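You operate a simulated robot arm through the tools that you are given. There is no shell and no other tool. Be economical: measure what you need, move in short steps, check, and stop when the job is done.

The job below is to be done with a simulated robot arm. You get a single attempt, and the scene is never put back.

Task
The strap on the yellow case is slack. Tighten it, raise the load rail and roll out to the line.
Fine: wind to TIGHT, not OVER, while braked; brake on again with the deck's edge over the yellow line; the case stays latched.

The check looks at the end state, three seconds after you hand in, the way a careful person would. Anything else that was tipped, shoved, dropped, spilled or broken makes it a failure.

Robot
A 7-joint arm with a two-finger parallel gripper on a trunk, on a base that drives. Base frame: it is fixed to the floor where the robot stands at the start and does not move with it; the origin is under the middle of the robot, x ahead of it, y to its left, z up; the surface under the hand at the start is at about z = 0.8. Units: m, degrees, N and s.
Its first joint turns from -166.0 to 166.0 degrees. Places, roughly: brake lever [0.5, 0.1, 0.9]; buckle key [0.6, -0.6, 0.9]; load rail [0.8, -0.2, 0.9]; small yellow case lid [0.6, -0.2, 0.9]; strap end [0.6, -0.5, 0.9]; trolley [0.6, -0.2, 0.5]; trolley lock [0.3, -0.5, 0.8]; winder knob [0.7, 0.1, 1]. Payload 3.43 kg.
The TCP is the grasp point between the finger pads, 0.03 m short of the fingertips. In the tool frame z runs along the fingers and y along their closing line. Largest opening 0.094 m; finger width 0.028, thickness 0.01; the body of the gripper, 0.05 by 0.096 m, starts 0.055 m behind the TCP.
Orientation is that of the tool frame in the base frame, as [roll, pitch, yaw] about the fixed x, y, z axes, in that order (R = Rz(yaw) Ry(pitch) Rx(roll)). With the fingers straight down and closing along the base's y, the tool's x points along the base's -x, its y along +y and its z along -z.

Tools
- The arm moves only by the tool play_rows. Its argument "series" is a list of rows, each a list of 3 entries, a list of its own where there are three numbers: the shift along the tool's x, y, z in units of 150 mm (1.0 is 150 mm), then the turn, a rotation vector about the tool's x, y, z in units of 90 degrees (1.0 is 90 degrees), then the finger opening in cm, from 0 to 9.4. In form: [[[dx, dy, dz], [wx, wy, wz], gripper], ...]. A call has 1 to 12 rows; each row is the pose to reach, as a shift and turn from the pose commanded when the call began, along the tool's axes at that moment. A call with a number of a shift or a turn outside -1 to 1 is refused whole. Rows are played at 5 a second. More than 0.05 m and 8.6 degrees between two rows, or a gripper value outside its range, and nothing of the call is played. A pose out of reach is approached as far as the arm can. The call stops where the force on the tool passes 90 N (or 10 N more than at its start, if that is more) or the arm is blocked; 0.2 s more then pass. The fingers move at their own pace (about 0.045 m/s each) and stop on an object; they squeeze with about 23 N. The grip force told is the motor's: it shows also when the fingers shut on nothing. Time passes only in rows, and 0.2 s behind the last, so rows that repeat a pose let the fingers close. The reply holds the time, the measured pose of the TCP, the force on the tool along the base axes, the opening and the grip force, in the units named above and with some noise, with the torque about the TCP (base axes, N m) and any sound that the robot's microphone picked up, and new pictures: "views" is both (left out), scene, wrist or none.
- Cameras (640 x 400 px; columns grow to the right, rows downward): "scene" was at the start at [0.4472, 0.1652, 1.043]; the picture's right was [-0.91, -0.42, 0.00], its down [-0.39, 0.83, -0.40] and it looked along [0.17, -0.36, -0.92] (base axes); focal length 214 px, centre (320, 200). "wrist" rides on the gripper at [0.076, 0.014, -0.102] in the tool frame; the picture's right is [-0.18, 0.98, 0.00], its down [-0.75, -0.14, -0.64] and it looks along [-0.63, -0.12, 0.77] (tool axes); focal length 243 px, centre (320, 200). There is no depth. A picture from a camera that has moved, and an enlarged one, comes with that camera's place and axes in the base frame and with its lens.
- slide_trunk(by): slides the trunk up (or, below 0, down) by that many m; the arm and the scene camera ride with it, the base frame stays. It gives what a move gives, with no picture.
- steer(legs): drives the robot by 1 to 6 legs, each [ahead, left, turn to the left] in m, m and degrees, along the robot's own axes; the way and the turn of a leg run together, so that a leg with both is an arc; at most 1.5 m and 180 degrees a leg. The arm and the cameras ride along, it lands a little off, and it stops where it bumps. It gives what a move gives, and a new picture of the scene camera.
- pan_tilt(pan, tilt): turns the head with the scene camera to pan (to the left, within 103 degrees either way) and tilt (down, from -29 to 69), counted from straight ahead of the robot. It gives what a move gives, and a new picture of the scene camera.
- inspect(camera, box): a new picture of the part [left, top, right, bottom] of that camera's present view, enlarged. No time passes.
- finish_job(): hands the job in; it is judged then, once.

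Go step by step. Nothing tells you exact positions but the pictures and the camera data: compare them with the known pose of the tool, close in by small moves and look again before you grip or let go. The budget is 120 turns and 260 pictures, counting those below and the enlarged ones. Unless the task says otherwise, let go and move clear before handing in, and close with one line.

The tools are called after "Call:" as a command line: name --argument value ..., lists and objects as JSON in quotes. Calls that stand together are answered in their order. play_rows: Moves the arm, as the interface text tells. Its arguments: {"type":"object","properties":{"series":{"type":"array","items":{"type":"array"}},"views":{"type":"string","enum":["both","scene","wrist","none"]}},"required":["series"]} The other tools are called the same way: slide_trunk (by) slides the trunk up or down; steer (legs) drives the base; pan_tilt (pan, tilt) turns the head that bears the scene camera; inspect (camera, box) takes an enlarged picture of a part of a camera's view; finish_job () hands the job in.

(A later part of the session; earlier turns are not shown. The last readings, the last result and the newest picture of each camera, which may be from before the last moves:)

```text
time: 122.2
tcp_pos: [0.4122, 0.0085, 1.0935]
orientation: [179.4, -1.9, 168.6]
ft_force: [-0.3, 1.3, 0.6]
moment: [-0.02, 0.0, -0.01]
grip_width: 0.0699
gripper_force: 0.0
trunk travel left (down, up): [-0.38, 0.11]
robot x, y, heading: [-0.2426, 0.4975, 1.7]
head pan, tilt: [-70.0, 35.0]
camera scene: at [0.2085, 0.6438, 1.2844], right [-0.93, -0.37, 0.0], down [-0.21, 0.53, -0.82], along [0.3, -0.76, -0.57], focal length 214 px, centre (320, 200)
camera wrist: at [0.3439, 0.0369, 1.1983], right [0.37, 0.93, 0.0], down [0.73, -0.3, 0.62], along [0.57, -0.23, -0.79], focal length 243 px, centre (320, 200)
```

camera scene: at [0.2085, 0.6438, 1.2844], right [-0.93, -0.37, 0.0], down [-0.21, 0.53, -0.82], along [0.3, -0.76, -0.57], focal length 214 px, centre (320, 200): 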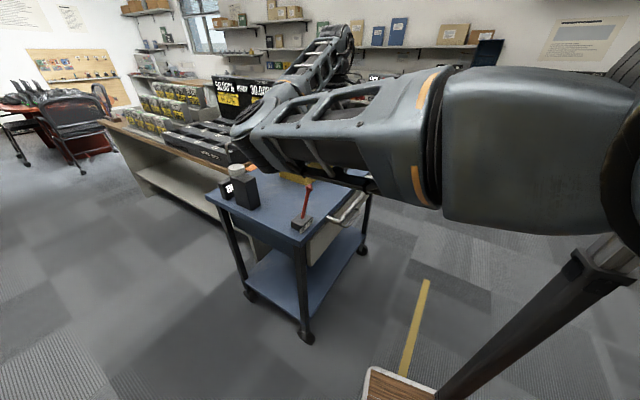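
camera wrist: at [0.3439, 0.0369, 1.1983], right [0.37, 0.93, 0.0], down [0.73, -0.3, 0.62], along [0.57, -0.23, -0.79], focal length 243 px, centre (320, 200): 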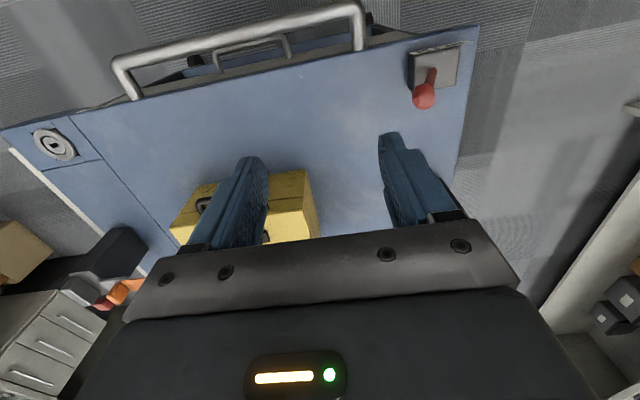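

To keep the elbow beyond the deck edge I'll shift the robot another 0.15 m left, carrying the hand to about above the lever.

Call:
steer --legs '[[0.05, 0.15, 0]]'

Call:
slide_trunk --by -0.1

Call:
inspect --camera "wrist" --box '[0, 0, 640, 400]'

```text
time: 123.6
tcp_pos: [0.4624, 0.1615, 1.0936]
orientation: [179.5, -2.0, 168.8]
ft_force: [-0.8, -0.6, -0.8]
moment: [0.02, -0.02, 0.0]
grip_width: 0.07
gripper_force: 0.0
trunk travel left (down, up): [-0.38, 0.11]
robot x, y, heading: [-0.1939, 0.6464, 2.1]
head pan, tilt: [-70.0, 35.0]
camera scene: at [0.2546, 0.7964, 1.2844], right [-0.93, -0.37, 0.0], down [-0.21, 0.53, -0.82], along [0.31, -0.76, -0.57], focal length 214 px, centre (320, 200)
```

scene: 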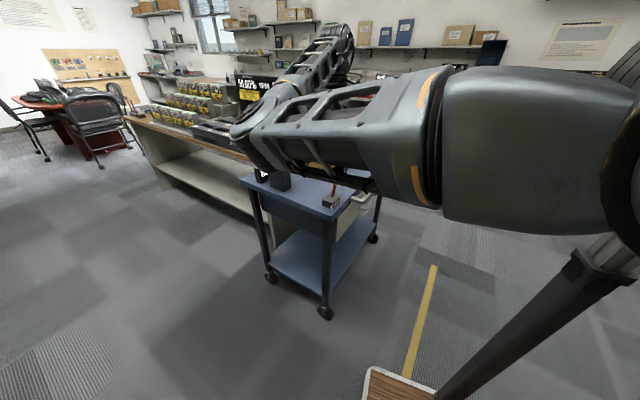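

```text
time: 125.0
tcp_pos: [0.4623, 0.162, 0.994]
orientation: [179.5, -1.8, 168.9]
ft_force: [-0.1, 0.7, 0.9]
moment: [-0.01, 0.0, 0.02]
grip_width: 0.07
gripper_force: 0.2
trunk travel left (down, up): [-0.28, 0.21]
robot x, y, heading: [-0.1939, 0.6463, 2.2]
head pan, tilt: [-70.0, 35.0]
```

```text
1.00 times, centred on (320, 200) of wrist (not enlarged: the box is as wide or as high as the picture)
camera zoom: at [0.3933, 0.1901, 1.0987], right [0.37, 0.93, 0.0], down [0.73, -0.29, 0.62], along [0.57, -0.23, -0.79], focal length 243 px, centre (320, 200)
```

zoom: 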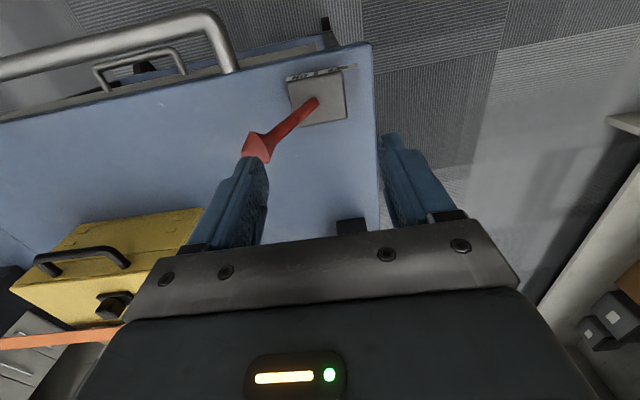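

Lever head confirmed at (0.453, 0.113). Centring over it, then lowering to straddle the head.

Call:
play_rows --series '[[[-0.005, -0.17, 0], [0, 0, 0], 7], [[-0.01, -0.335, 0], [0, 0, 0], 7], [[-0.01, -0.335, 0.2], [0, 0, 0], 7], [[-0.01, -0.335, 0.2], [0, 0, 0], 7]]' --views "both"

```text
time: 126.0
tcp_pos: [0.4537, 0.1118, 0.9636]
orientation: [179.5, -1.9, 168.9]
ft_force: [0.2, 0.3, 1.2]
moment: [0.01, 0.02, 0.02]
grip_width: 0.0701
gripper_force: 0.0
trunk travel left (down, up): [-0.28, 0.21]
robot x, y, heading: [-0.1914, 0.6456, 2.2]
head pan, tilt: [-70.0, 35.0]
camera scene: at [0.2546, 0.7964, 1.1844], right [-0.93, -0.37, 0.0], down [-0.21, 0.53, -0.82], along [0.31, -0.76, -0.57], focal length 214 px, centre (320, 200)
camera wrist: at [0.3858, 0.1397, 1.0695], right [0.37, 0.93, 0.0], down [0.73, -0.29, 0.62], along [0.57, -0.23, -0.79], focal length 243 px, centre (320, 200)
```

scene: 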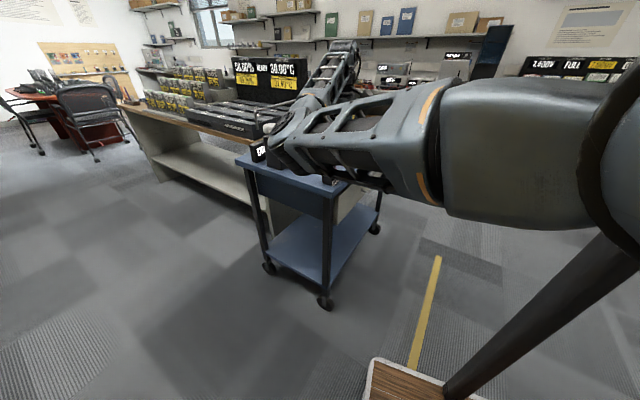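
wrist: 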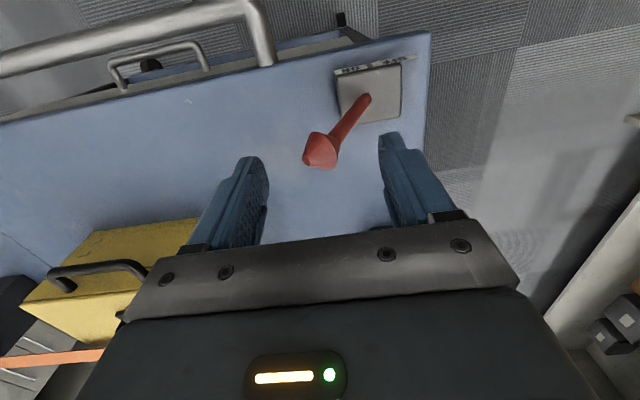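

Well centred. Lowering to z≈0.91 so the fingers straddle the lever head.

Call:
play_rows --series '[[[0, 0, 0.18], [0, 0, 0], 7], [[0, 0, 0.36], [0, 0, 0], 7], [[0, 0, 0.36], [0, 0, 0], 7]]' --views "wrist"

```text
time: 126.8
tcp_pos: [0.4497, 0.113, 0.9087]
orientation: [179.5, -2.0, 168.9]
ft_force: [0.3, -0.4, -0.4]
moment: [-0.01, -0.01, -0.02]
grip_width: 0.0699
gripper_force: 0.1
trunk travel left (down, up): [-0.28, 0.21]
robot x, y, heading: [-0.1949, 0.6486, 2.0]
head pan, tilt: [-70.0, 35.0]
camera wrist: at [0.3827, 0.1404, 1.0134], right [0.37, 0.93, 0.0], down [0.73, -0.29, 0.62], along [0.57, -0.23, -0.79], focal length 243 px, centre (320, 200)
```

wrist: 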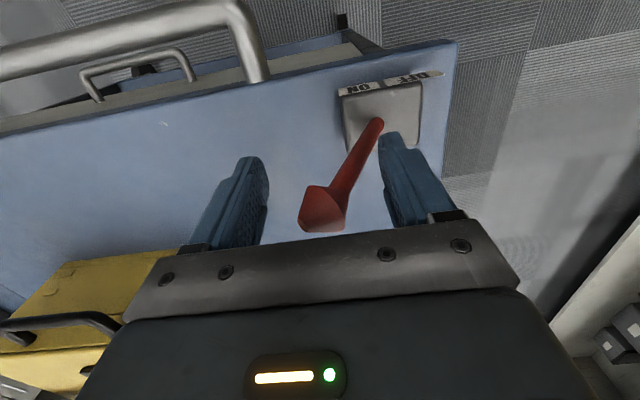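

Straddled. Pushing the head along the lever's swing toward OFF in small rows.

Call:
play_rows --series '[[[0, 0.1, 0], [0, 0, 0], 7], [[0, 0.2, 0], [0, 0, 0], 7], [[0, 0.3, 0], [0, 0, 0], 7], [[0, 0.4, 0], [0, 0, 0], 7], [[0, 0.5, 0], [0, 0, 0], 7], [[0, 0.5, 0], [0, 0, 0], 7]]' --views "wrist"

```text
time: 128.2
tcp_pos: [0.4637, 0.1881, 0.9078]
orientation: [179.5, -1.8, 168.9]
ft_force: [0.7, -2.7, -1.0]
moment: [0.04, 0.02, -0.04]
grip_width: 0.071
gripper_force: 0.7
trunk travel left (down, up): [-0.28, 0.21]
robot x, y, heading: [-0.1922, 0.649, 2.0]
head pan, tilt: [-70.0, 35.0]
camera wrist: at [0.3961, 0.2157, 1.014], right [0.37, 0.93, 0.0], down [0.73, -0.29, 0.61], along [0.57, -0.23, -0.79], focal length 243 px, centre (320, 200)
```

wrist: 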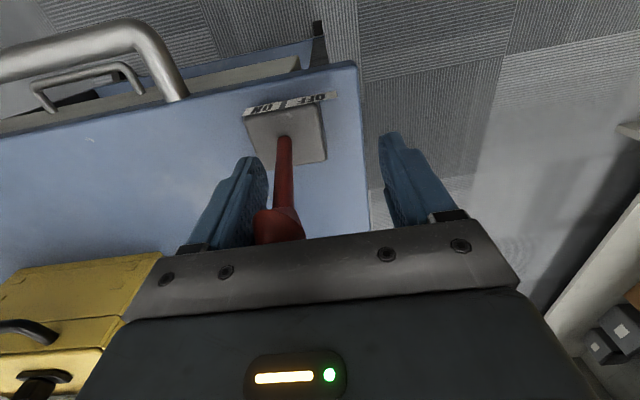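

Lever is past upright with little force. Continuing to OFF.

Call:
play_rows --series '[[[0, 0.1, 0], [0, 0, 0], 7], [[0, 0.2, 0], [0, 0, 0], 7], [[0, 0.3, 0], [0, 0, 0], 7], [[0, 0.36, 0], [0, 0, 0], 7], [[0, 0.36, 0], [0, 0, 0], 7]]' --views "wrist"

```text
time: 129.1
tcp_pos: [0.4659, 0.2219, 0.9126]
orientation: [-178.7, -1.5, 167.7]
ft_force: [-7.8, -29.5, 4.3]
moment: [-1.06, 0.0, -0.18]
grip_width: 0.087
gripper_force: 14.8
trunk travel left (down, up): [-0.28, 0.21]
robot x, y, heading: [-0.1911, 0.6435, 1.8]
head pan, tilt: [-70.0, 35.0]
stopped in row 4: the force on the tool passed its limit at 100 N (the readings are from after the stop); the commanded pose is now the measured one
camera wrist: at [0.3982, 0.2547, 1.0167], right [0.39, 0.92, -0.03], down [0.73, -0.29, 0.62], along [0.57, -0.26, -0.78], focal length 243 px, centre (320, 200)
```

wrist: 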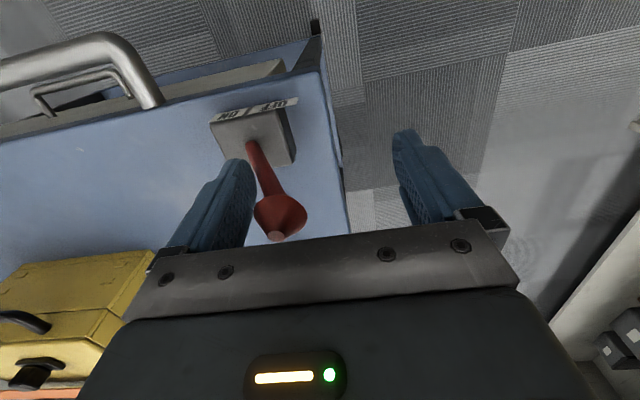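

The lever hit its OFF stop. Backing off and rising clear, then checking the lever stays.

Call:
play_rows --series '[[[0, -0.06, 0], [0, 0, 0], 8], [[0, -0.06, 0], [0, 0, 0], 8], [[0, -0.06, -0.3], [0, 0, 0], 8], [[0, -0.06, -0.6], [0, 0, 0], 8], [[0, -0.06, -0.9], [0, 0, 0], 8], [[0, -0.06, -0.9], [0, 0, 0], 8]]' --views "both"

Call:
inspect --camera "wrist" --box '[180, 30, 420, 200]'

```text
time: 130.5
tcp_pos: [0.469, 0.2166, 1.0477]
orientation: [-179.0, -1.7, 168.1]
ft_force: [0.1, -0.4, -0.2]
moment: [-0.03, 0.01, 0.0]
grip_width: 0.0803
gripper_force: 0.1
trunk travel left (down, up): [-0.28, 0.21]
robot x, y, heading: [-0.19, 0.6457, 1.8]
head pan, tilt: [-70.0, 35.0]
camera scene: at [0.2548, 0.7946, 1.1843], right [-0.93, -0.37, 0.0], down [-0.21, 0.53, -0.82], along [0.3, -0.76, -0.57], focal length 214 px, centre (320, 200)
camera wrist: at [0.4027, 0.2473, 1.1526], right [0.38, 0.92, -0.02], down [0.73, -0.29, 0.62], along [0.57, -0.25, -0.78], focal length 243 px, centre (320, 200)
```

scene: 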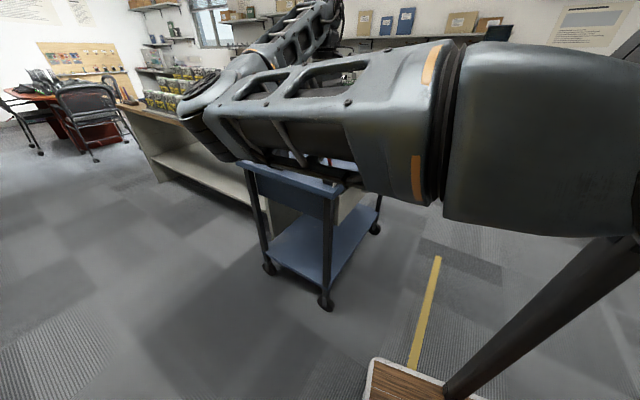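
wrist: 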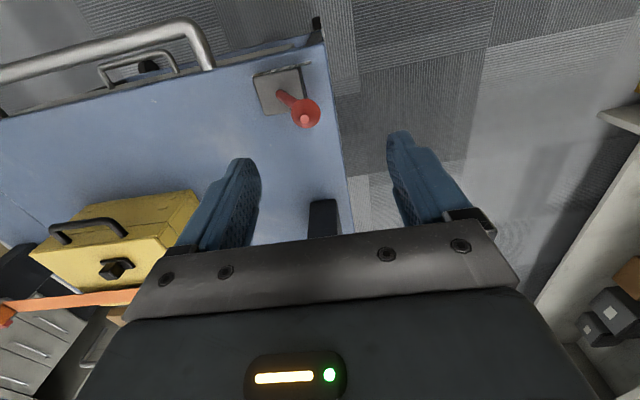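

```text
2.35 times, centred on (300, 115) of wrist
camera zoom: at [0.4027, 0.2473, 1.1526], right [0.38, 0.92, -0.02], down [0.73, -0.29, 0.62], along [0.57, -0.25, -0.78], focal length 571 px, centre (367, 400)
```

zoom: 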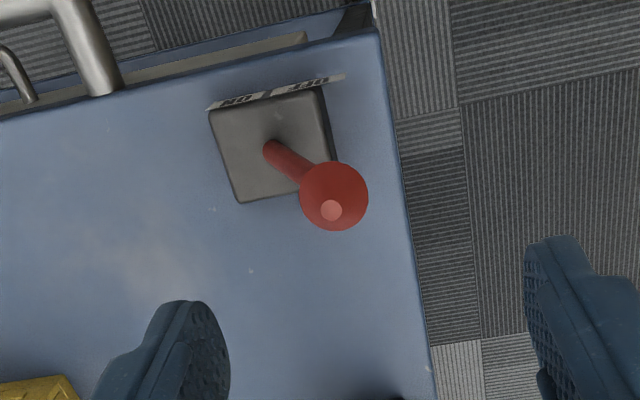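

The lever rests at OFF. To pull the handle with the elbow away from the deck I'll stand on the trolley's right-near side, around (-0.05,-0.8), turned about 100° left; driving there in stages, backing first.

Call:
steer --legs '[[-0.45, 0.0, 0]]'

Call:
steer --legs '[[0, -0.7, 0]]'

```text
time: 133.2
tcp_pos: [0.028, 0.2055, 1.0481]
orientation: [-179.1, -1.7, 168.6]
ft_force: [-0.5, -0.2, -0.4]
moment: [-0.01, 0.01, 0.0]
grip_width: 0.08
gripper_force: 0.0
trunk travel left (down, up): [-0.28, 0.21]
robot x, y, heading: [-0.6381, 0.6242, 2.4]
head pan, tilt: [-70.0, 35.0]
camera scene: at [-0.1925, 0.7822, 1.1844], right [-0.92, -0.38, 0.0], down [-0.22, 0.53, -0.82], along [0.31, -0.76, -0.57], focal length 214 px, centre (320, 200)
```

scene: 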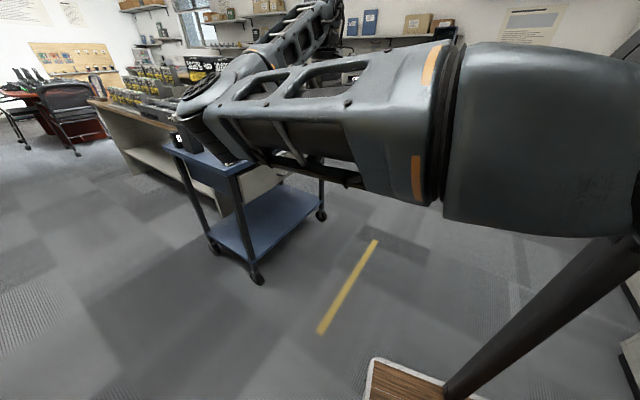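

```text
time: 137.1
tcp_pos: [0.0648, -0.4879, 1.0478]
orientation: [-179.0, -1.6, 169.1]
ft_force: [-0.1, 0.0, -0.2]
moment: [0.02, 0.0, -0.01]
grip_width: 0.08
gripper_force: 0.1
trunk travel left (down, up): [-0.28, 0.21]
robot x, y, heading: [-0.6051, -0.072, 2.9]
head pan, tilt: [-70.0, 35.0]
camera scene: at [-0.1613, 0.0866, 1.1844], right [-0.92, -0.39, 0.0], down [-0.22, 0.53, -0.82], along [0.32, -0.75, -0.57], focal length 214 px, centre (320, 200)
```

scene: 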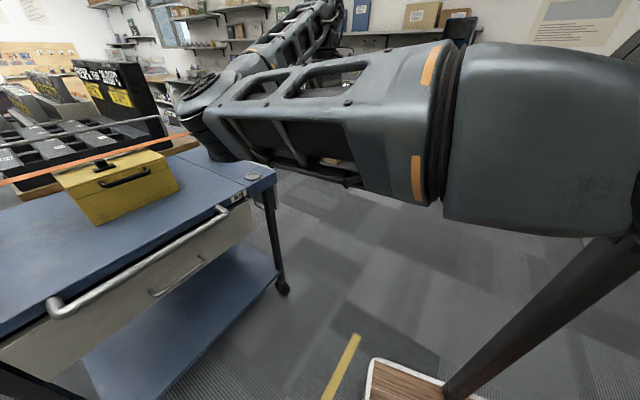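

There's a small label on the deck's near edge by the lock; enlarging it and the handle.

Call:
inspect --camera "scene" --box '[190, 160, 290, 230]'

Call:
inspect --camera "scene" --box '[30, 190, 290, 350]'

```text
5.71 times, centred on (240, 195) of scene
camera zoom: at [-0.1613, 0.0866, 1.1844], right [-0.92, -0.39, 0.0], down [-0.22, 0.53, -0.82], along [0.32, -0.75, -0.57], focal length 1226 px, centre (777, 229)
```

zoom: 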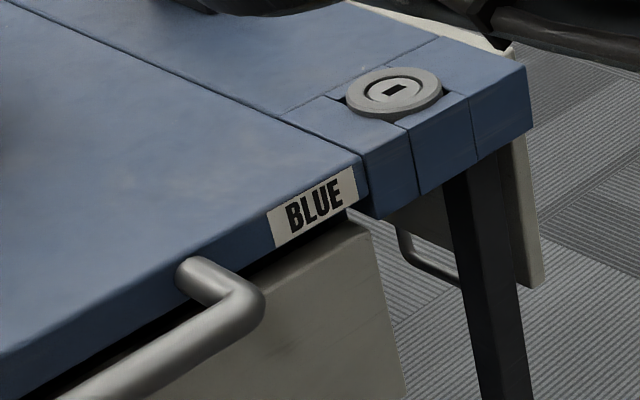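

```text
2.46 times, centred on (160, 270) of scene
camera zoom: at [-0.1613, 0.0866, 1.1844], right [-0.92, -0.39, 0.0], down [-0.22, 0.53, -0.82], along [0.32, -0.75, -0.57], focal length 528 px, centre (714, 28)
```

zoom: 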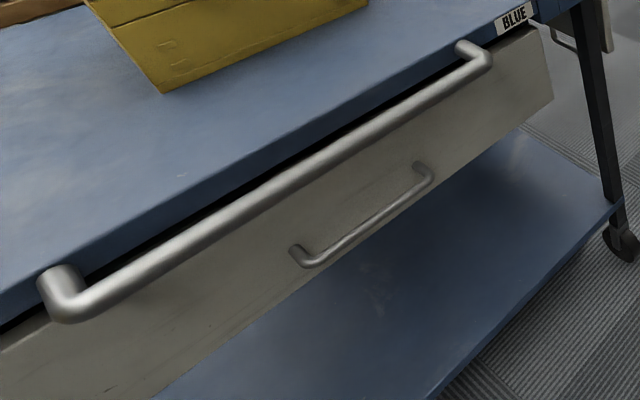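

That's just the drawer lock and a "BLUE" name plate; the pull handle runs from (0.377,0.087) to (0.295,-0.278), z≈0.785. I'll stand near (-0.3,-0.6) turned ~65° left, which keeps the elbow off the deck.

Call:
steer --legs '[[0, -0.53, 0], [0, 0, 62]]'

Call:
pan_tilt --pan -60 --tilt 40

```text
time: 142.8
tcp_pos: [0.1022, -0.198, 1.0467]
orientation: [-179.0, -1.7, -129.0]
ft_force: [0.3, -0.4, -0.1]
moment: [-0.01, 0.0, 0.03]
grip_width: 0.0802
gripper_force: 0.0
trunk travel left (down, up): [-0.28, 0.21]
robot x, y, heading: [-0.5831, -0.5925, 64.8]
head pan, tilt: [-70.0, 35.0]
camera scene: at [-0.508, -0.1244, 1.1844], right [-0.09, -1.0, 0.0], down [-0.57, 0.05, -0.82], along [0.82, -0.07, -0.57], focal length 214 px, centre (320, 200)
```

scene: 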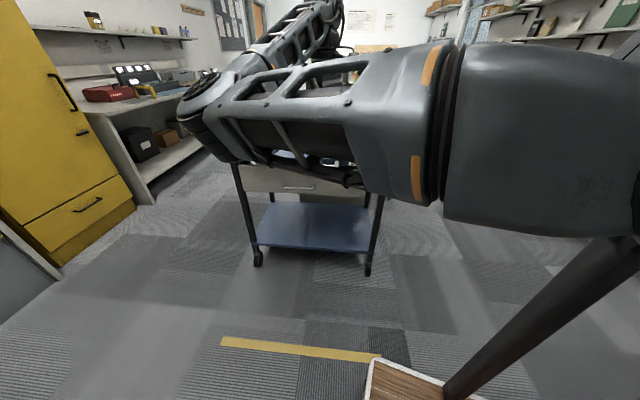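

```text
time: 143.5
tcp_pos: [0.1022, -0.1972, 1.0481]
orientation: [-179.0, -1.8, -129.0]
ft_force: [0.6, -0.3, -0.3]
moment: [-0.01, -0.03, -0.02]
grip_width: 0.08
gripper_force: 0.1
trunk travel left (down, up): [-0.28, 0.21]
robot x, y, heading: [-0.5824, -0.5917, 64.7]
head pan, tilt: [-60.0, 40.0]
camera scene: at [-0.511, -0.1094, 1.1768], right [0.08, -1.0, 0.0], down [-0.64, -0.05, -0.77], along [0.76, 0.06, -0.64], focal length 214 px, centre (320, 200)
```

scene: 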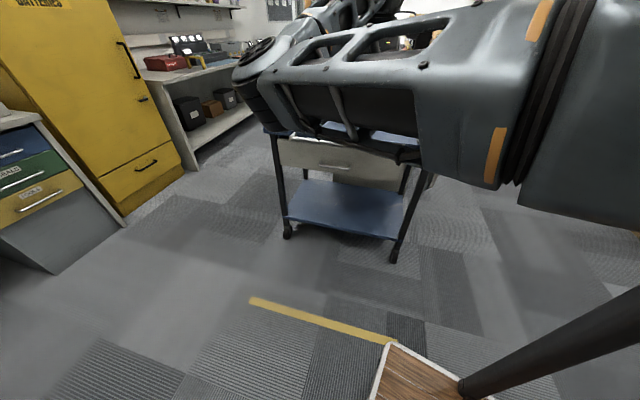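

Clear floor. Nudging the robot so the hand comes near the handle, and turning the hand to close across the bar.

Call:
steer --legs '[[0.164, -0.144, 0]]'

Call:
play_rows --series '[[[0, 0, 0], [0, 0, -0.08], 7], [[0, 0, 0], [0, 0, -0.16], 7], [[0, 0, 0], [0, 0, -0.24], 7], [[0, 0, 0], [0, 0, -0.31], 7], [[0, 0, 0], [0, 0, -0.31], 7]]' --views "both"

```text
time: 145.2
tcp_pos: [0.3045, -0.115, 1.0483]
orientation: [-179.1, -1.8, -129.4]
ft_force: [-0.5, -0.6, 0.9]
moment: [0.02, 0.01, 0.01]
grip_width: 0.0802
gripper_force: 0.1
trunk travel left (down, up): [-0.28, 0.21]
robot x, y, heading: [-0.3801, -0.5062, 64.2]
head pan, tilt: [-60.0, 40.0]
camera scene: at [-0.3078, -0.0213, 1.1768], right [0.08, -1.0, 0.0], down [-0.64, -0.05, -0.77], along [0.76, 0.06, -0.64], focal length 214 px, centre (320, 200)
```

scene: 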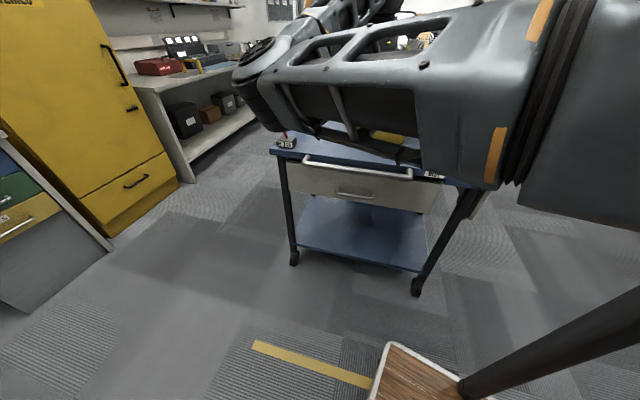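

```text
time: 146.4
tcp_pos: [0.3054, -0.114, 1.0468]
orientation: [-180.0, -2.1, -101.3]
ft_force: [0.1, -0.7, 0.7]
moment: [0.01, -0.01, 0.04]
grip_width: 0.07
gripper_force: 0.0
trunk travel left (down, up): [-0.28, 0.21]
robot x, y, heading: [-0.3833, -0.5035, 64.2]
head pan, tilt: [-60.0, 40.0]
camera scene: at [-0.3078, -0.0213, 1.1768], right [0.08, -1.0, 0.0], down [-0.64, -0.05, -0.77], along [0.76, 0.06, -0.64], focal length 214 px, centre (320, 200)
camera wrist: at [0.2772, -0.1813, 1.1525], right [-0.93, 0.38, -0.01], down [0.29, 0.73, 0.62], along [0.24, 0.57, -0.79], focal length 243 px, centre (320, 200)
```

scene: 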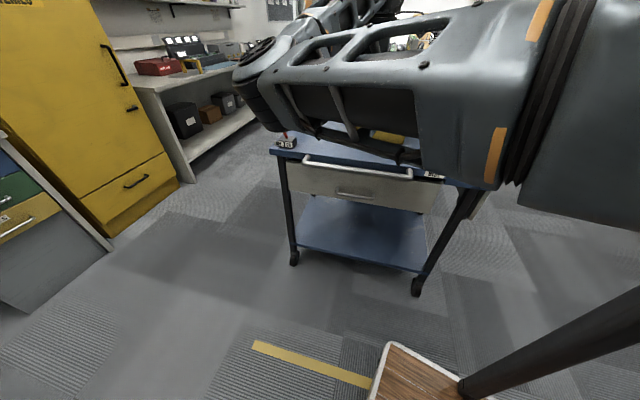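
wrist: 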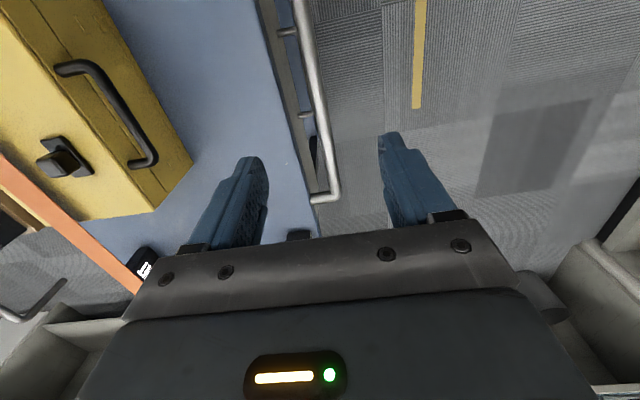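

Handle bar passes about x≈0.316 at y=-0.11 just below the hand. Lowering to z≈0.90 for a closer look, with a narrower opening for the gap to the deck.

Call:
play_rows --series '[[[0, -0.027, 0.3], [0, 0, 0], 5.5], [[0, -0.027, 0.6], [0, 0, 0], 5.5], [[0, -0.027, 0.9], [0, 0, 0], 5.5], [[0, -0.027, 0.95], [0, 0, 0], 5.5], [[0, -0.027, 0.95], [0, 0, 0], 5.5]]' --views "both"

```text
time: 147.6
tcp_pos: [0.3084, -0.1218, 0.9059]
orientation: [-179.8, -2.0, -101.5]
ft_force: [-0.5, 0.3, 0.8]
moment: [0.0, -0.01, 0.0]
grip_width: 0.0551
gripper_force: 0.1
trunk travel left (down, up): [-0.28, 0.21]
robot x, y, heading: [-0.3809, -0.5026, 64.3]
head pan, tilt: [-60.0, 40.0]
camera scene: at [-0.3078, -0.0214, 1.1768], right [0.08, -1.0, 0.0], down [-0.64, -0.05, -0.77], along [0.76, 0.06, -0.64], focal length 214 px, centre (320, 200)
camera wrist: at [0.2801, -0.1888, 1.0113], right [-0.93, 0.38, -0.01], down [0.29, 0.73, 0.62], along [0.24, 0.57, -0.79], focal length 243 px, centre (320, 200)
```

scene: 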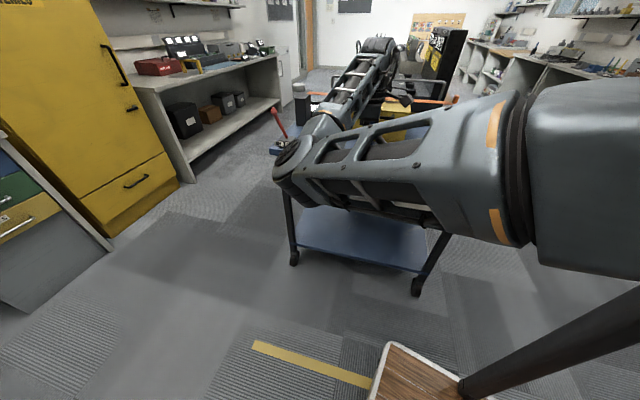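
wrist: 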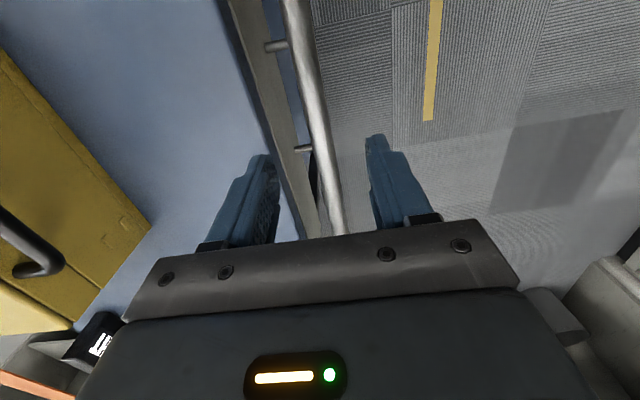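

Bar is 8 mm to +x of the tool axis, with ~4 cm clearance to the deck edge. Correcting and lowering to z≈0.80 to grip with the fingertips.

Call:
play_rows --series '[[[0, -0.054, 0.2], [0, 0, 0], 5.5], [[0, -0.054, 0.4], [0, 0, 0], 5.5], [[0, -0.054, 0.55], [0, 0, 0], 5.5], [[0, -0.054, 0.55], [0, 0, 0], 5.5]]' --views "wrist"

```text
time: 148.6
tcp_pos: [0.3156, -0.1264, 0.822]
orientation: [-179.9, -2.1, -101.5]
ft_force: [0.2, -0.2, 0.2]
moment: [0.01, 0.01, 0.0]
grip_width: 0.0552
gripper_force: 0.0
trunk travel left (down, up): [-0.28, 0.21]
robot x, y, heading: [-0.3791, -0.502, 64.4]
head pan, tilt: [-60.0, 40.0]
camera wrist: at [0.2877, -0.193, 0.927], right [-0.93, 0.38, -0.01], down [0.29, 0.73, 0.62], along [0.24, 0.57, -0.79], focal length 243 px, centre (320, 200)
```

wrist: 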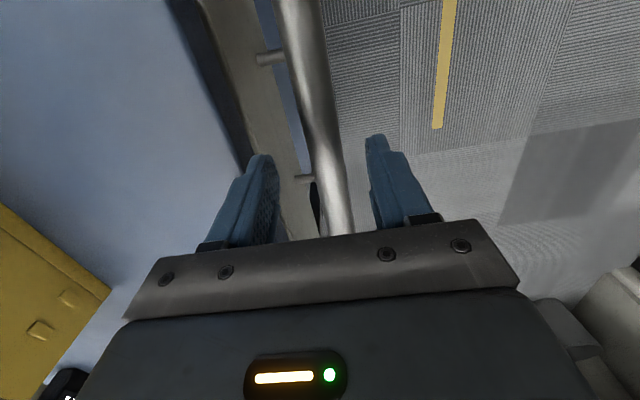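

Tight against the deck edge; narrowing the opening to 4.5 cm before the last 2.5 cm down, then closing.

Call:
play_rows --series '[[[0, 0.01, 0], [0, 0, 0], 4.5], [[0, 0.015, 0], [0, 0, 0], 4.5], [[0, 0.015, 0.08], [0, 0, 0], 4.5], [[0, 0.015, 0.16], [0, 0, 0], 4.5], [[0, 0.015, 0.16], [0, 0, 0], 4.5]]' --views "wrist"

```text
time: 149.8
tcp_pos: [0.3122, -0.124, 0.7991]
orientation: [-179.9, -2.0, -101.5]
ft_force: [-0.5, 0.3, -0.2]
moment: [-0.01, -0.01, 0.0]
grip_width: 0.045
gripper_force: 0.0
trunk travel left (down, up): [-0.28, 0.21]
robot x, y, heading: [-0.3829, -0.5047, 64.2]
head pan, tilt: [-60.0, 40.0]
camera wrist: at [0.2844, -0.1922, 0.9046], right [-0.93, 0.38, -0.01], down [0.29, 0.73, 0.62], along [0.24, 0.57, -0.79], focal length 243 px, centre (320, 200)
```

wrist: 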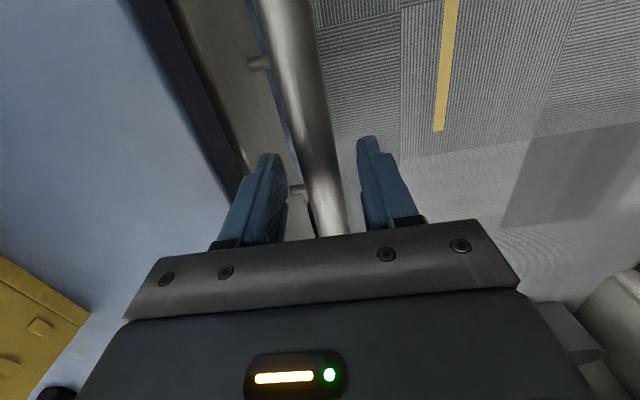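

Bar sits between the fingers at pad height. Closing.

Call:
play_rows --series '[[[0, 0, 0], [0, 0, 0], 3], [[0, 0, 0], [0, 0, 0], 1.5], [[0, 0, 0], [0, 0, 0], 1], [[0, 0, 0], [0, 0, 0], 1], [[0, 0, 0], [0, 0, 0], 1]]' --views "wrist"

```text
time: 151.0
tcp_pos: [0.3125, -0.1245, 0.7989]
orientation: [-180.0, -2.0, -101.3]
ft_force: [-4.0, -1.5, 0.0]
moment: [-0.02, 0.2, 1.11]
grip_width: 0.0218
gripper_force: 44.9
trunk travel left (down, up): [-0.28, 0.21]
robot x, y, heading: [-0.3813, -0.5009, 64.4]
head pan, tilt: [-60.0, 40.0]
camera wrist: at [0.2843, -0.1921, 0.9046], right [-0.93, 0.38, -0.01], down [0.29, 0.73, 0.62], along [0.24, 0.57, -0.79], focal length 243 px, centre (320, 200)
```

wrist: 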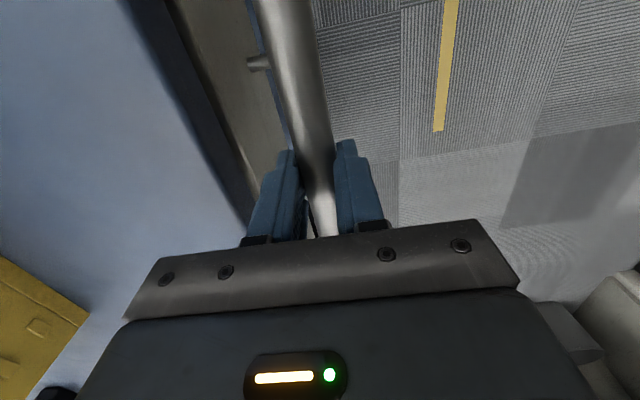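

Handle gripped (22 mm, little side force). Pulling 5 cm along the trolley's axis as a test.

Call:
steer --legs '[[-0.0126, 0.0484, 0]]'

Call:
inspect --camera "wrist" --box '[0, 0, 640, 400]'

```text
time: 151.9
tcp_pos: [0.2638, -0.1151, 0.7991]
orientation: [180.0, -1.8, -101.4]
ft_force: [0.3, -1.2, -1.4]
moment: [0.35, -0.24, 1.08]
grip_width: 0.0217
gripper_force: 45.6
trunk travel left (down, up): [-0.28, 0.21]
robot x, y, heading: [-0.4269, -0.4952, 64.7]
head pan, tilt: [-60.0, 40.0]
camera scene: at [-0.3566, -0.012, 1.1768], right [0.08, -1.0, 0.0], down [-0.64, -0.05, -0.77], along [0.76, 0.06, -0.64], focal length 214 px, centre (320, 200)
```

scene: 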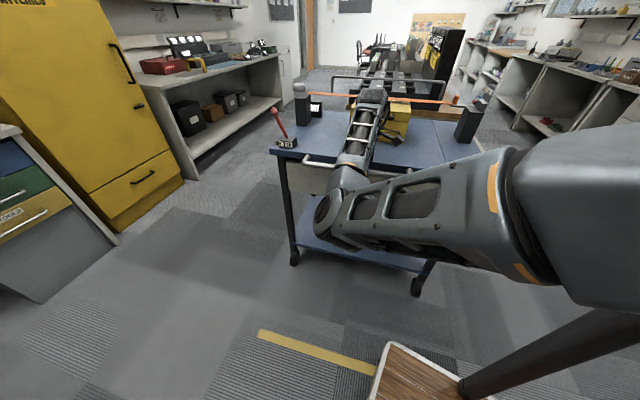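

```text
1.00 times, centred on (320, 200) of wrist (not enlarged: the box is as wide or as high as the picture)
camera zoom: at [0.2357, -0.1827, 0.9046], right [-0.93, 0.38, -0.01], down [0.29, 0.73, 0.62], along [0.24, 0.57, -0.79], focal length 243 px, centre (320, 200)
```

zoom: 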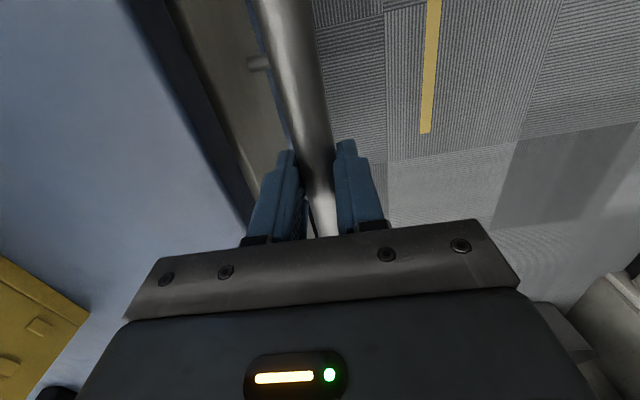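

The trolley rolls freely with me. About 0.386 m remains for the deck edge to reach the line; pulling 0.36 m in two legs.

Call:
steer --legs '[[-0.044, 0.1744, 0], [-0.044, 0.1744, 0]]'

Call:
inspect --camera "wrist" --box '[0, 0, 640, 400]'

```text
time: 154.5
tcp_pos: [-0.0868, -0.0465, 0.7992]
orientation: [-180.0, -2.0, -101.6]
ft_force: [-1.5, -26.5, -1.0]
moment: [-0.4, -0.24, 1.0]
grip_width: 0.0216
gripper_force: 45.4
trunk travel left (down, up): [-0.28, 0.21]
robot x, y, heading: [-0.7778, -0.4276, 64.5]
head pan, tilt: [-60.0, 40.0]
camera scene: at [-0.7081, 0.0565, 1.1769], right [0.08, -1.0, 0.0], down [-0.64, -0.05, -0.77], along [0.76, 0.06, -0.64], focal length 214 px, centre (320, 200)
```

scene: 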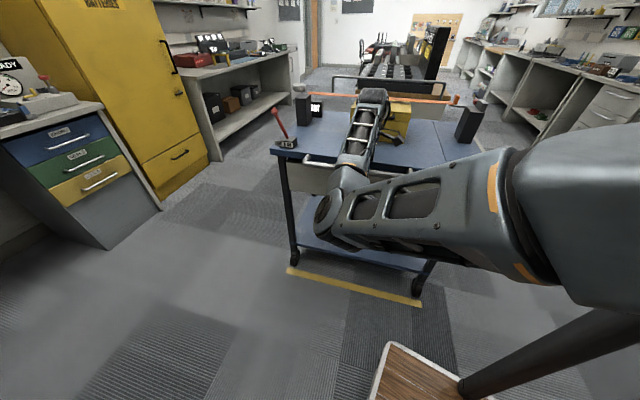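

```text
1.00 times, centred on (320, 200) of wrist (not enlarged: the box is as wide or as high as the picture)
camera zoom: at [-0.1154, -0.1139, 0.9046], right [-0.93, 0.38, -0.01], down [0.29, 0.73, 0.62], along [0.24, 0.57, -0.79], focal length 243 px, centre (320, 200)
```

zoom: 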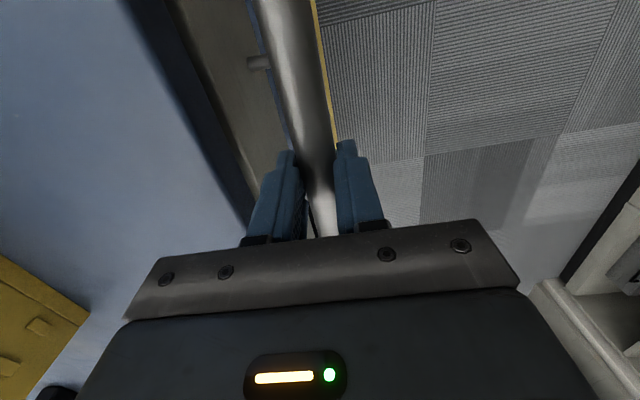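

The deck edge is at about 27 mm short of the line's centre by my estimate. Pulling that last bit.

Call:
steer --legs '[[-0.0066, 0.0262, 0]]'

Call:
pan_tilt --pan -55 --tilt 55

```text
time: 155.4
tcp_pos: [-0.1147, -0.0414, 0.7991]
orientation: [-179.9, -1.9, -101.5]
ft_force: [-1.2, -5.2, 2.3]
moment: [0.19, -0.14, 1.18]
grip_width: 0.0219
gripper_force: 45.2
trunk travel left (down, up): [-0.28, 0.21]
robot x, y, heading: [-0.8048, -0.4202, 64.2]
head pan, tilt: [-60.0, 40.0]
camera scene: at [-0.735, 0.0623, 1.1768], right [0.08, -1.0, 0.0], down [-0.64, -0.05, -0.77], along [0.76, 0.06, -0.64], focal length 214 px, centre (320, 200)
```

scene: 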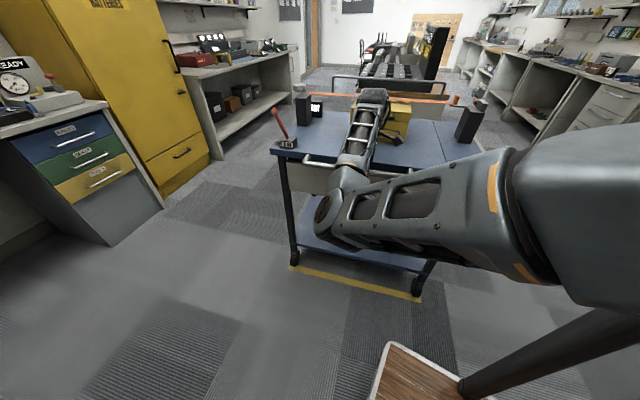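

```text
time: 156.1
tcp_pos: [-0.1153, -0.0405, 0.8001]
orientation: [-179.9, -1.9, -101.5]
ft_force: [-1.7, -2.9, 0.9]
moment: [0.08, 0.02, 1.22]
grip_width: 0.0218
gripper_force: 45.2
trunk travel left (down, up): [-0.28, 0.21]
robot x, y, heading: [-0.8077, -0.422, 64.5]
head pan, tilt: [-55.0, 55.0]
camera scene: at [-0.7485, 0.0675, 1.1562], right [0.17, -0.99, 0.0], down [-0.81, -0.14, -0.57], along [0.57, 0.09, -0.82], focal length 214 px, centre (320, 200)
```

scene: 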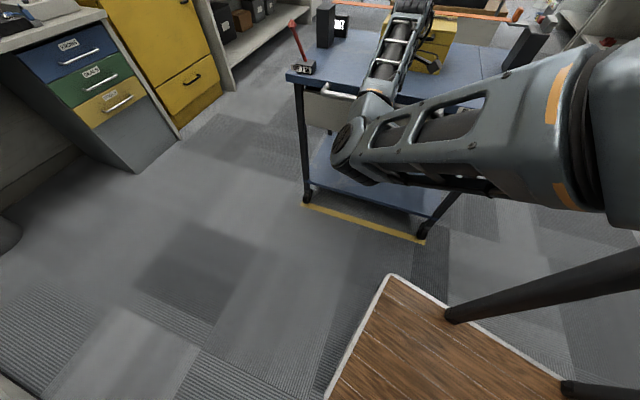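

By estimate the deck edge is now over the line (ξ≈-0.05 both). Releasing the handle gently and rising.

Call:
play_rows --series '[[[0, 0, 0], [0, 0, 0], 3], [[0, 0, 0], [0, 0, 0], 4.5], [[0, 0, 0], [0, 0, 0], 4.5], [[0, 0, -0.25], [0, 0, 0], 4.5], [[0, 0, -0.5], [0, 0, 0], 4.5], [[0, 0, -0.75], [0, 0, 0], 4.5], [[0, 0, -1.0], [0, 0, 0], 4.5], [[0, 0, -1.0], [0, 0, 0], 4.5]]' --views "wrist"

Call:
play_rows --series '[[[0, 0, -0.3], [0, 0, 0], 4.5], [[0, 0, -0.6], [0, 0, 0], 4.5], [[0, 0, -0.8], [0, 0, 0], 4.5], [[0, 0, -0.8], [0, 0, 0], 4.5]]' --views "both"

```text
time: 157.9
tcp_pos: [-0.1151, -0.0386, 0.9483]
orientation: [-179.9, -2.0, -101.5]
ft_force: [0.4, 0.1, 0.0]
moment: [-0.01, 0.0, 0.01]
grip_width: 0.0451
gripper_force: 0.1
trunk travel left (down, up): [-0.28, 0.21]
robot x, y, heading: [-0.8115, -0.4215, 64.4]
head pan, tilt: [-55.0, 55.0]
camera wrist: at [-0.1424, -0.1046, 1.0544], right [-0.93, 0.38, -0.01], down [0.29, 0.73, 0.62], along [0.24, 0.57, -0.79], focal length 243 px, centre (320, 200)
```

wrist: 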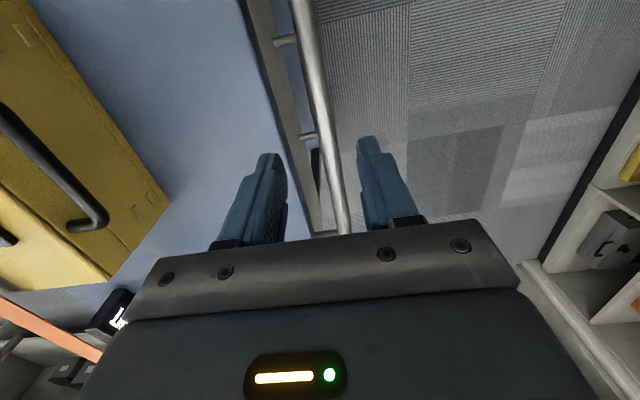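

```text
time: 158.9
tcp_pos: [-0.1137, -0.0317, 1.0704]
orientation: [-179.9, -2.0, -101.5]
ft_force: [0.4, -0.1, 0.0]
moment: [0.0, 0.0, 0.0]
grip_width: 0.0449
gripper_force: 0.0
trunk travel left (down, up): [-0.28, 0.21]
robot x, y, heading: [-0.8053, -0.4212, 64.4]
head pan, tilt: [-55.0, 55.0]
camera scene: at [-0.7485, 0.0677, 1.1561], right [0.17, -0.99, 0.0], down [-0.81, -0.14, -0.57], along [0.57, 0.09, -0.82], focal length 214 px, centre (320, 200)
camera wrist: at [-0.1412, -0.0994, 1.1756], right [-0.93, 0.38, -0.01], down [0.29, 0.73, 0.62], along [0.24, 0.57, -0.79], focal length 243 px, centre (320, 200)
```

scene: 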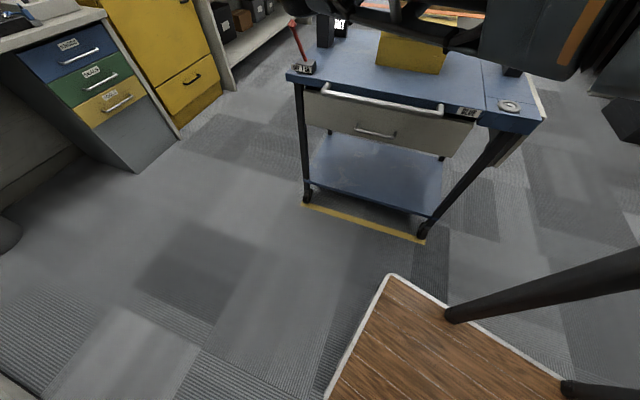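
wrist: 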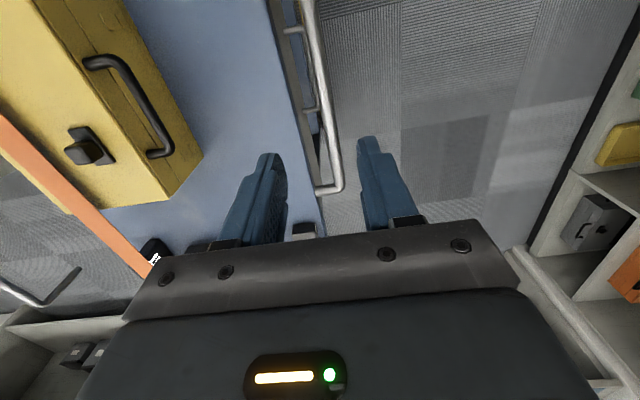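

Released cleanly; the trolley is standing. Enlarging the deck edge and line to check the alignment.

Call:
inspect --camera "scene" --box '[270, 50, 560, 250]'

Call:
inspect --camera "wrist" --box '[220, 0, 380, 200]'

```text
2.00 times, centred on (415, 150) of scene
camera zoom: at [-0.7485, 0.0677, 1.1561], right [0.17, -0.99, 0.0], down [-0.81, -0.14, -0.57], along [0.57, 0.09, -0.82], focal length 429 px, centre (130, 300)
```

zoom: 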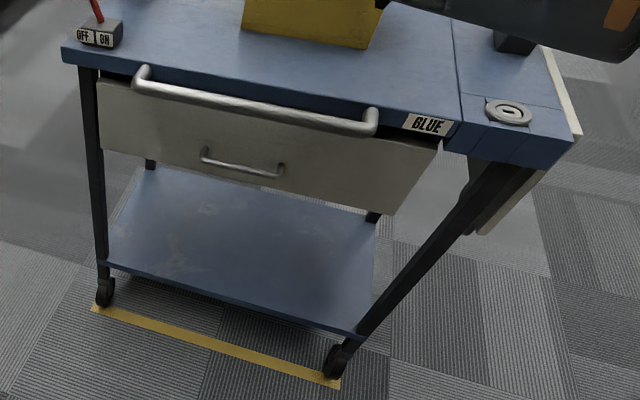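

```text
2.00 times, centred on (300, 100) of wrist
camera zoom: at [-0.1412, -0.0994, 1.1756], right [-0.93, 0.38, -0.01], down [0.29, 0.73, 0.62], along [0.24, 0.57, -0.79], focal length 485 px, centre (360, 400)
```

zoom: 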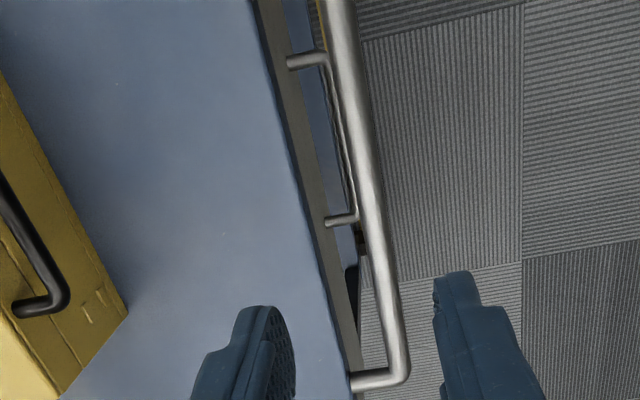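

Projecting the deck's near corners straight down lands exactly on both ends of the yellow line — alignment is very good. Now to the brake: backing away, turning, and driving round to the left stance.

Call:
steer --legs '[[-0.086, 0.18, 0], [0, 0, -62.4]]'

Call:
steer --legs '[[0, 0.6, 0], [0, 0.55, 0]]'

Call:
play_rows --series '[[[0, 0, 0], [0, 0, 0.08], 7], [[0, 0, 0], [0, 0, 0.16], 7], [[0, 0, 0], [0, 0, 0.24], 7], [[0, 0, 0], [0, 0, 0.3], 7], [[0, 0, 0], [0, 0, 0.3], 7]]' --views "both"

```text
time: 163.4
tcp_pos: [-0.3461, -0.8664, 1.0704]
orientation: [-179.9, -2.0, -164.6]
ft_force: [0.7, 0.3, -0.1]
moment: [0.02, 0.0, -0.04]
grip_width: 0.0449
gripper_force: 0.1
trunk travel left (down, up): [-0.28, 0.21]
robot x, y, heading: [-1.0089, -0.4219, 1.1]
head pan, tilt: [-55.0, 55.0]
stopped in leg 2: the robot was blocked; the commanded pose is now the measured one
camera scene: at [-0.5469, -0.2529, 1.1561], right [-0.8, -0.59, 0.0], down [-0.49, 0.66, -0.57], along [0.34, -0.46, -0.82], focal length 214 px, centre (320, 200)
```

scene: 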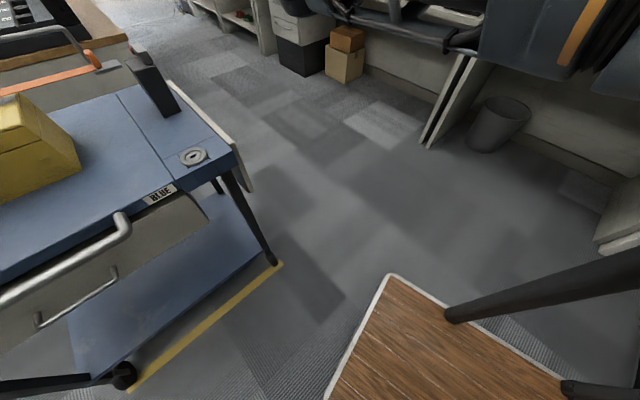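

```text
time: 164.1
tcp_pos: [-0.3443, -0.8654, 1.0698]
orientation: [-179.9, -1.9, -164.6]
ft_force: [-0.6, 0.0, 0.7]
moment: [0.0, 0.01, -0.06]
grip_width: 0.045
gripper_force: 0.0
trunk travel left (down, up): [-0.28, 0.21]
robot x, y, heading: [-1.005, -0.426, 1.6]
head pan, tilt: [-55.0, 55.0]
stopped in leg 1: the robot was blocked; the commanded pose is now the measured one
camera scene: at [-0.5468, -0.252, 1.1561], right [-0.8, -0.59, 0.0], down [-0.49, 0.66, -0.57], along [0.34, -0.46, -0.82], focal length 214 px, centre (320, 200)
```

scene: 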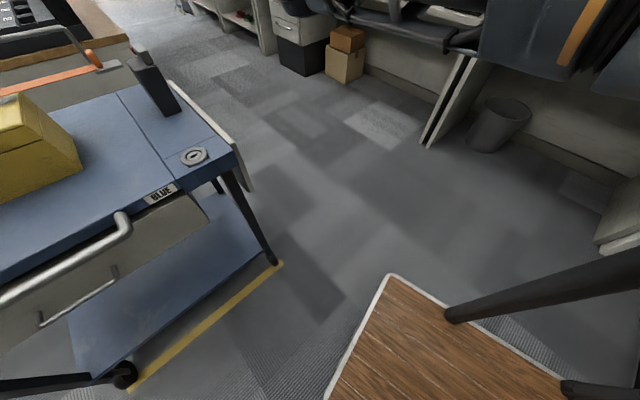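

```text
time: 165.3
tcp_pos: [-0.3431, -0.8658, 1.0697]
orientation: [-179.0, -1.7, 168.3]
ft_force: [0.8, 0.1, 0.0]
moment: [0.0, 0.01, -0.04]
grip_width: 0.0699
gripper_force: 0.0
trunk travel left (down, up): [-0.28, 0.21]
robot x, y, heading: [-1.0075, -0.4222, 1.6]
head pan, tilt: [-55.0, 55.0]
camera scene: at [-0.5468, -0.252, 1.1561], right [-0.8, -0.59, 0.0], down [-0.49, 0.66, -0.57], along [0.34, -0.46, -0.82], focal length 214 px, centre (320, 200)
camera wrist: at [-0.4117, -0.8342, 1.1753], right [0.38, 0.93, -0.02], down [0.73, -0.28, 0.62], along [0.57, -0.25, -0.78], focal length 243 px, centre (320, 200)
```

scene: 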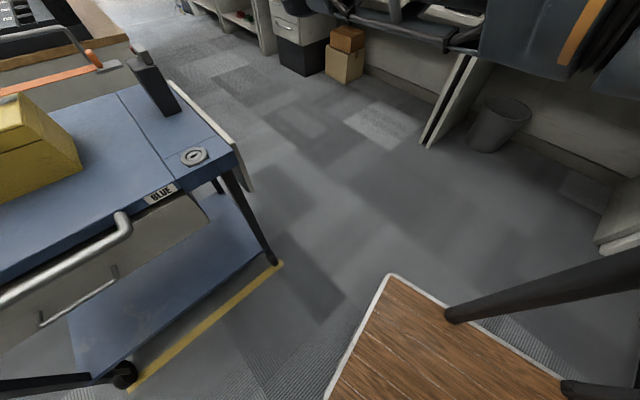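
wrist: 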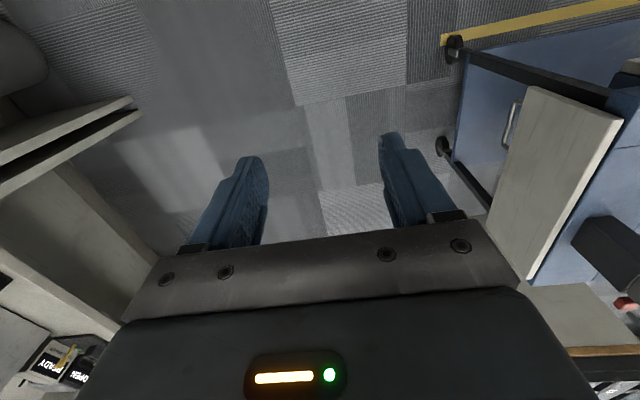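

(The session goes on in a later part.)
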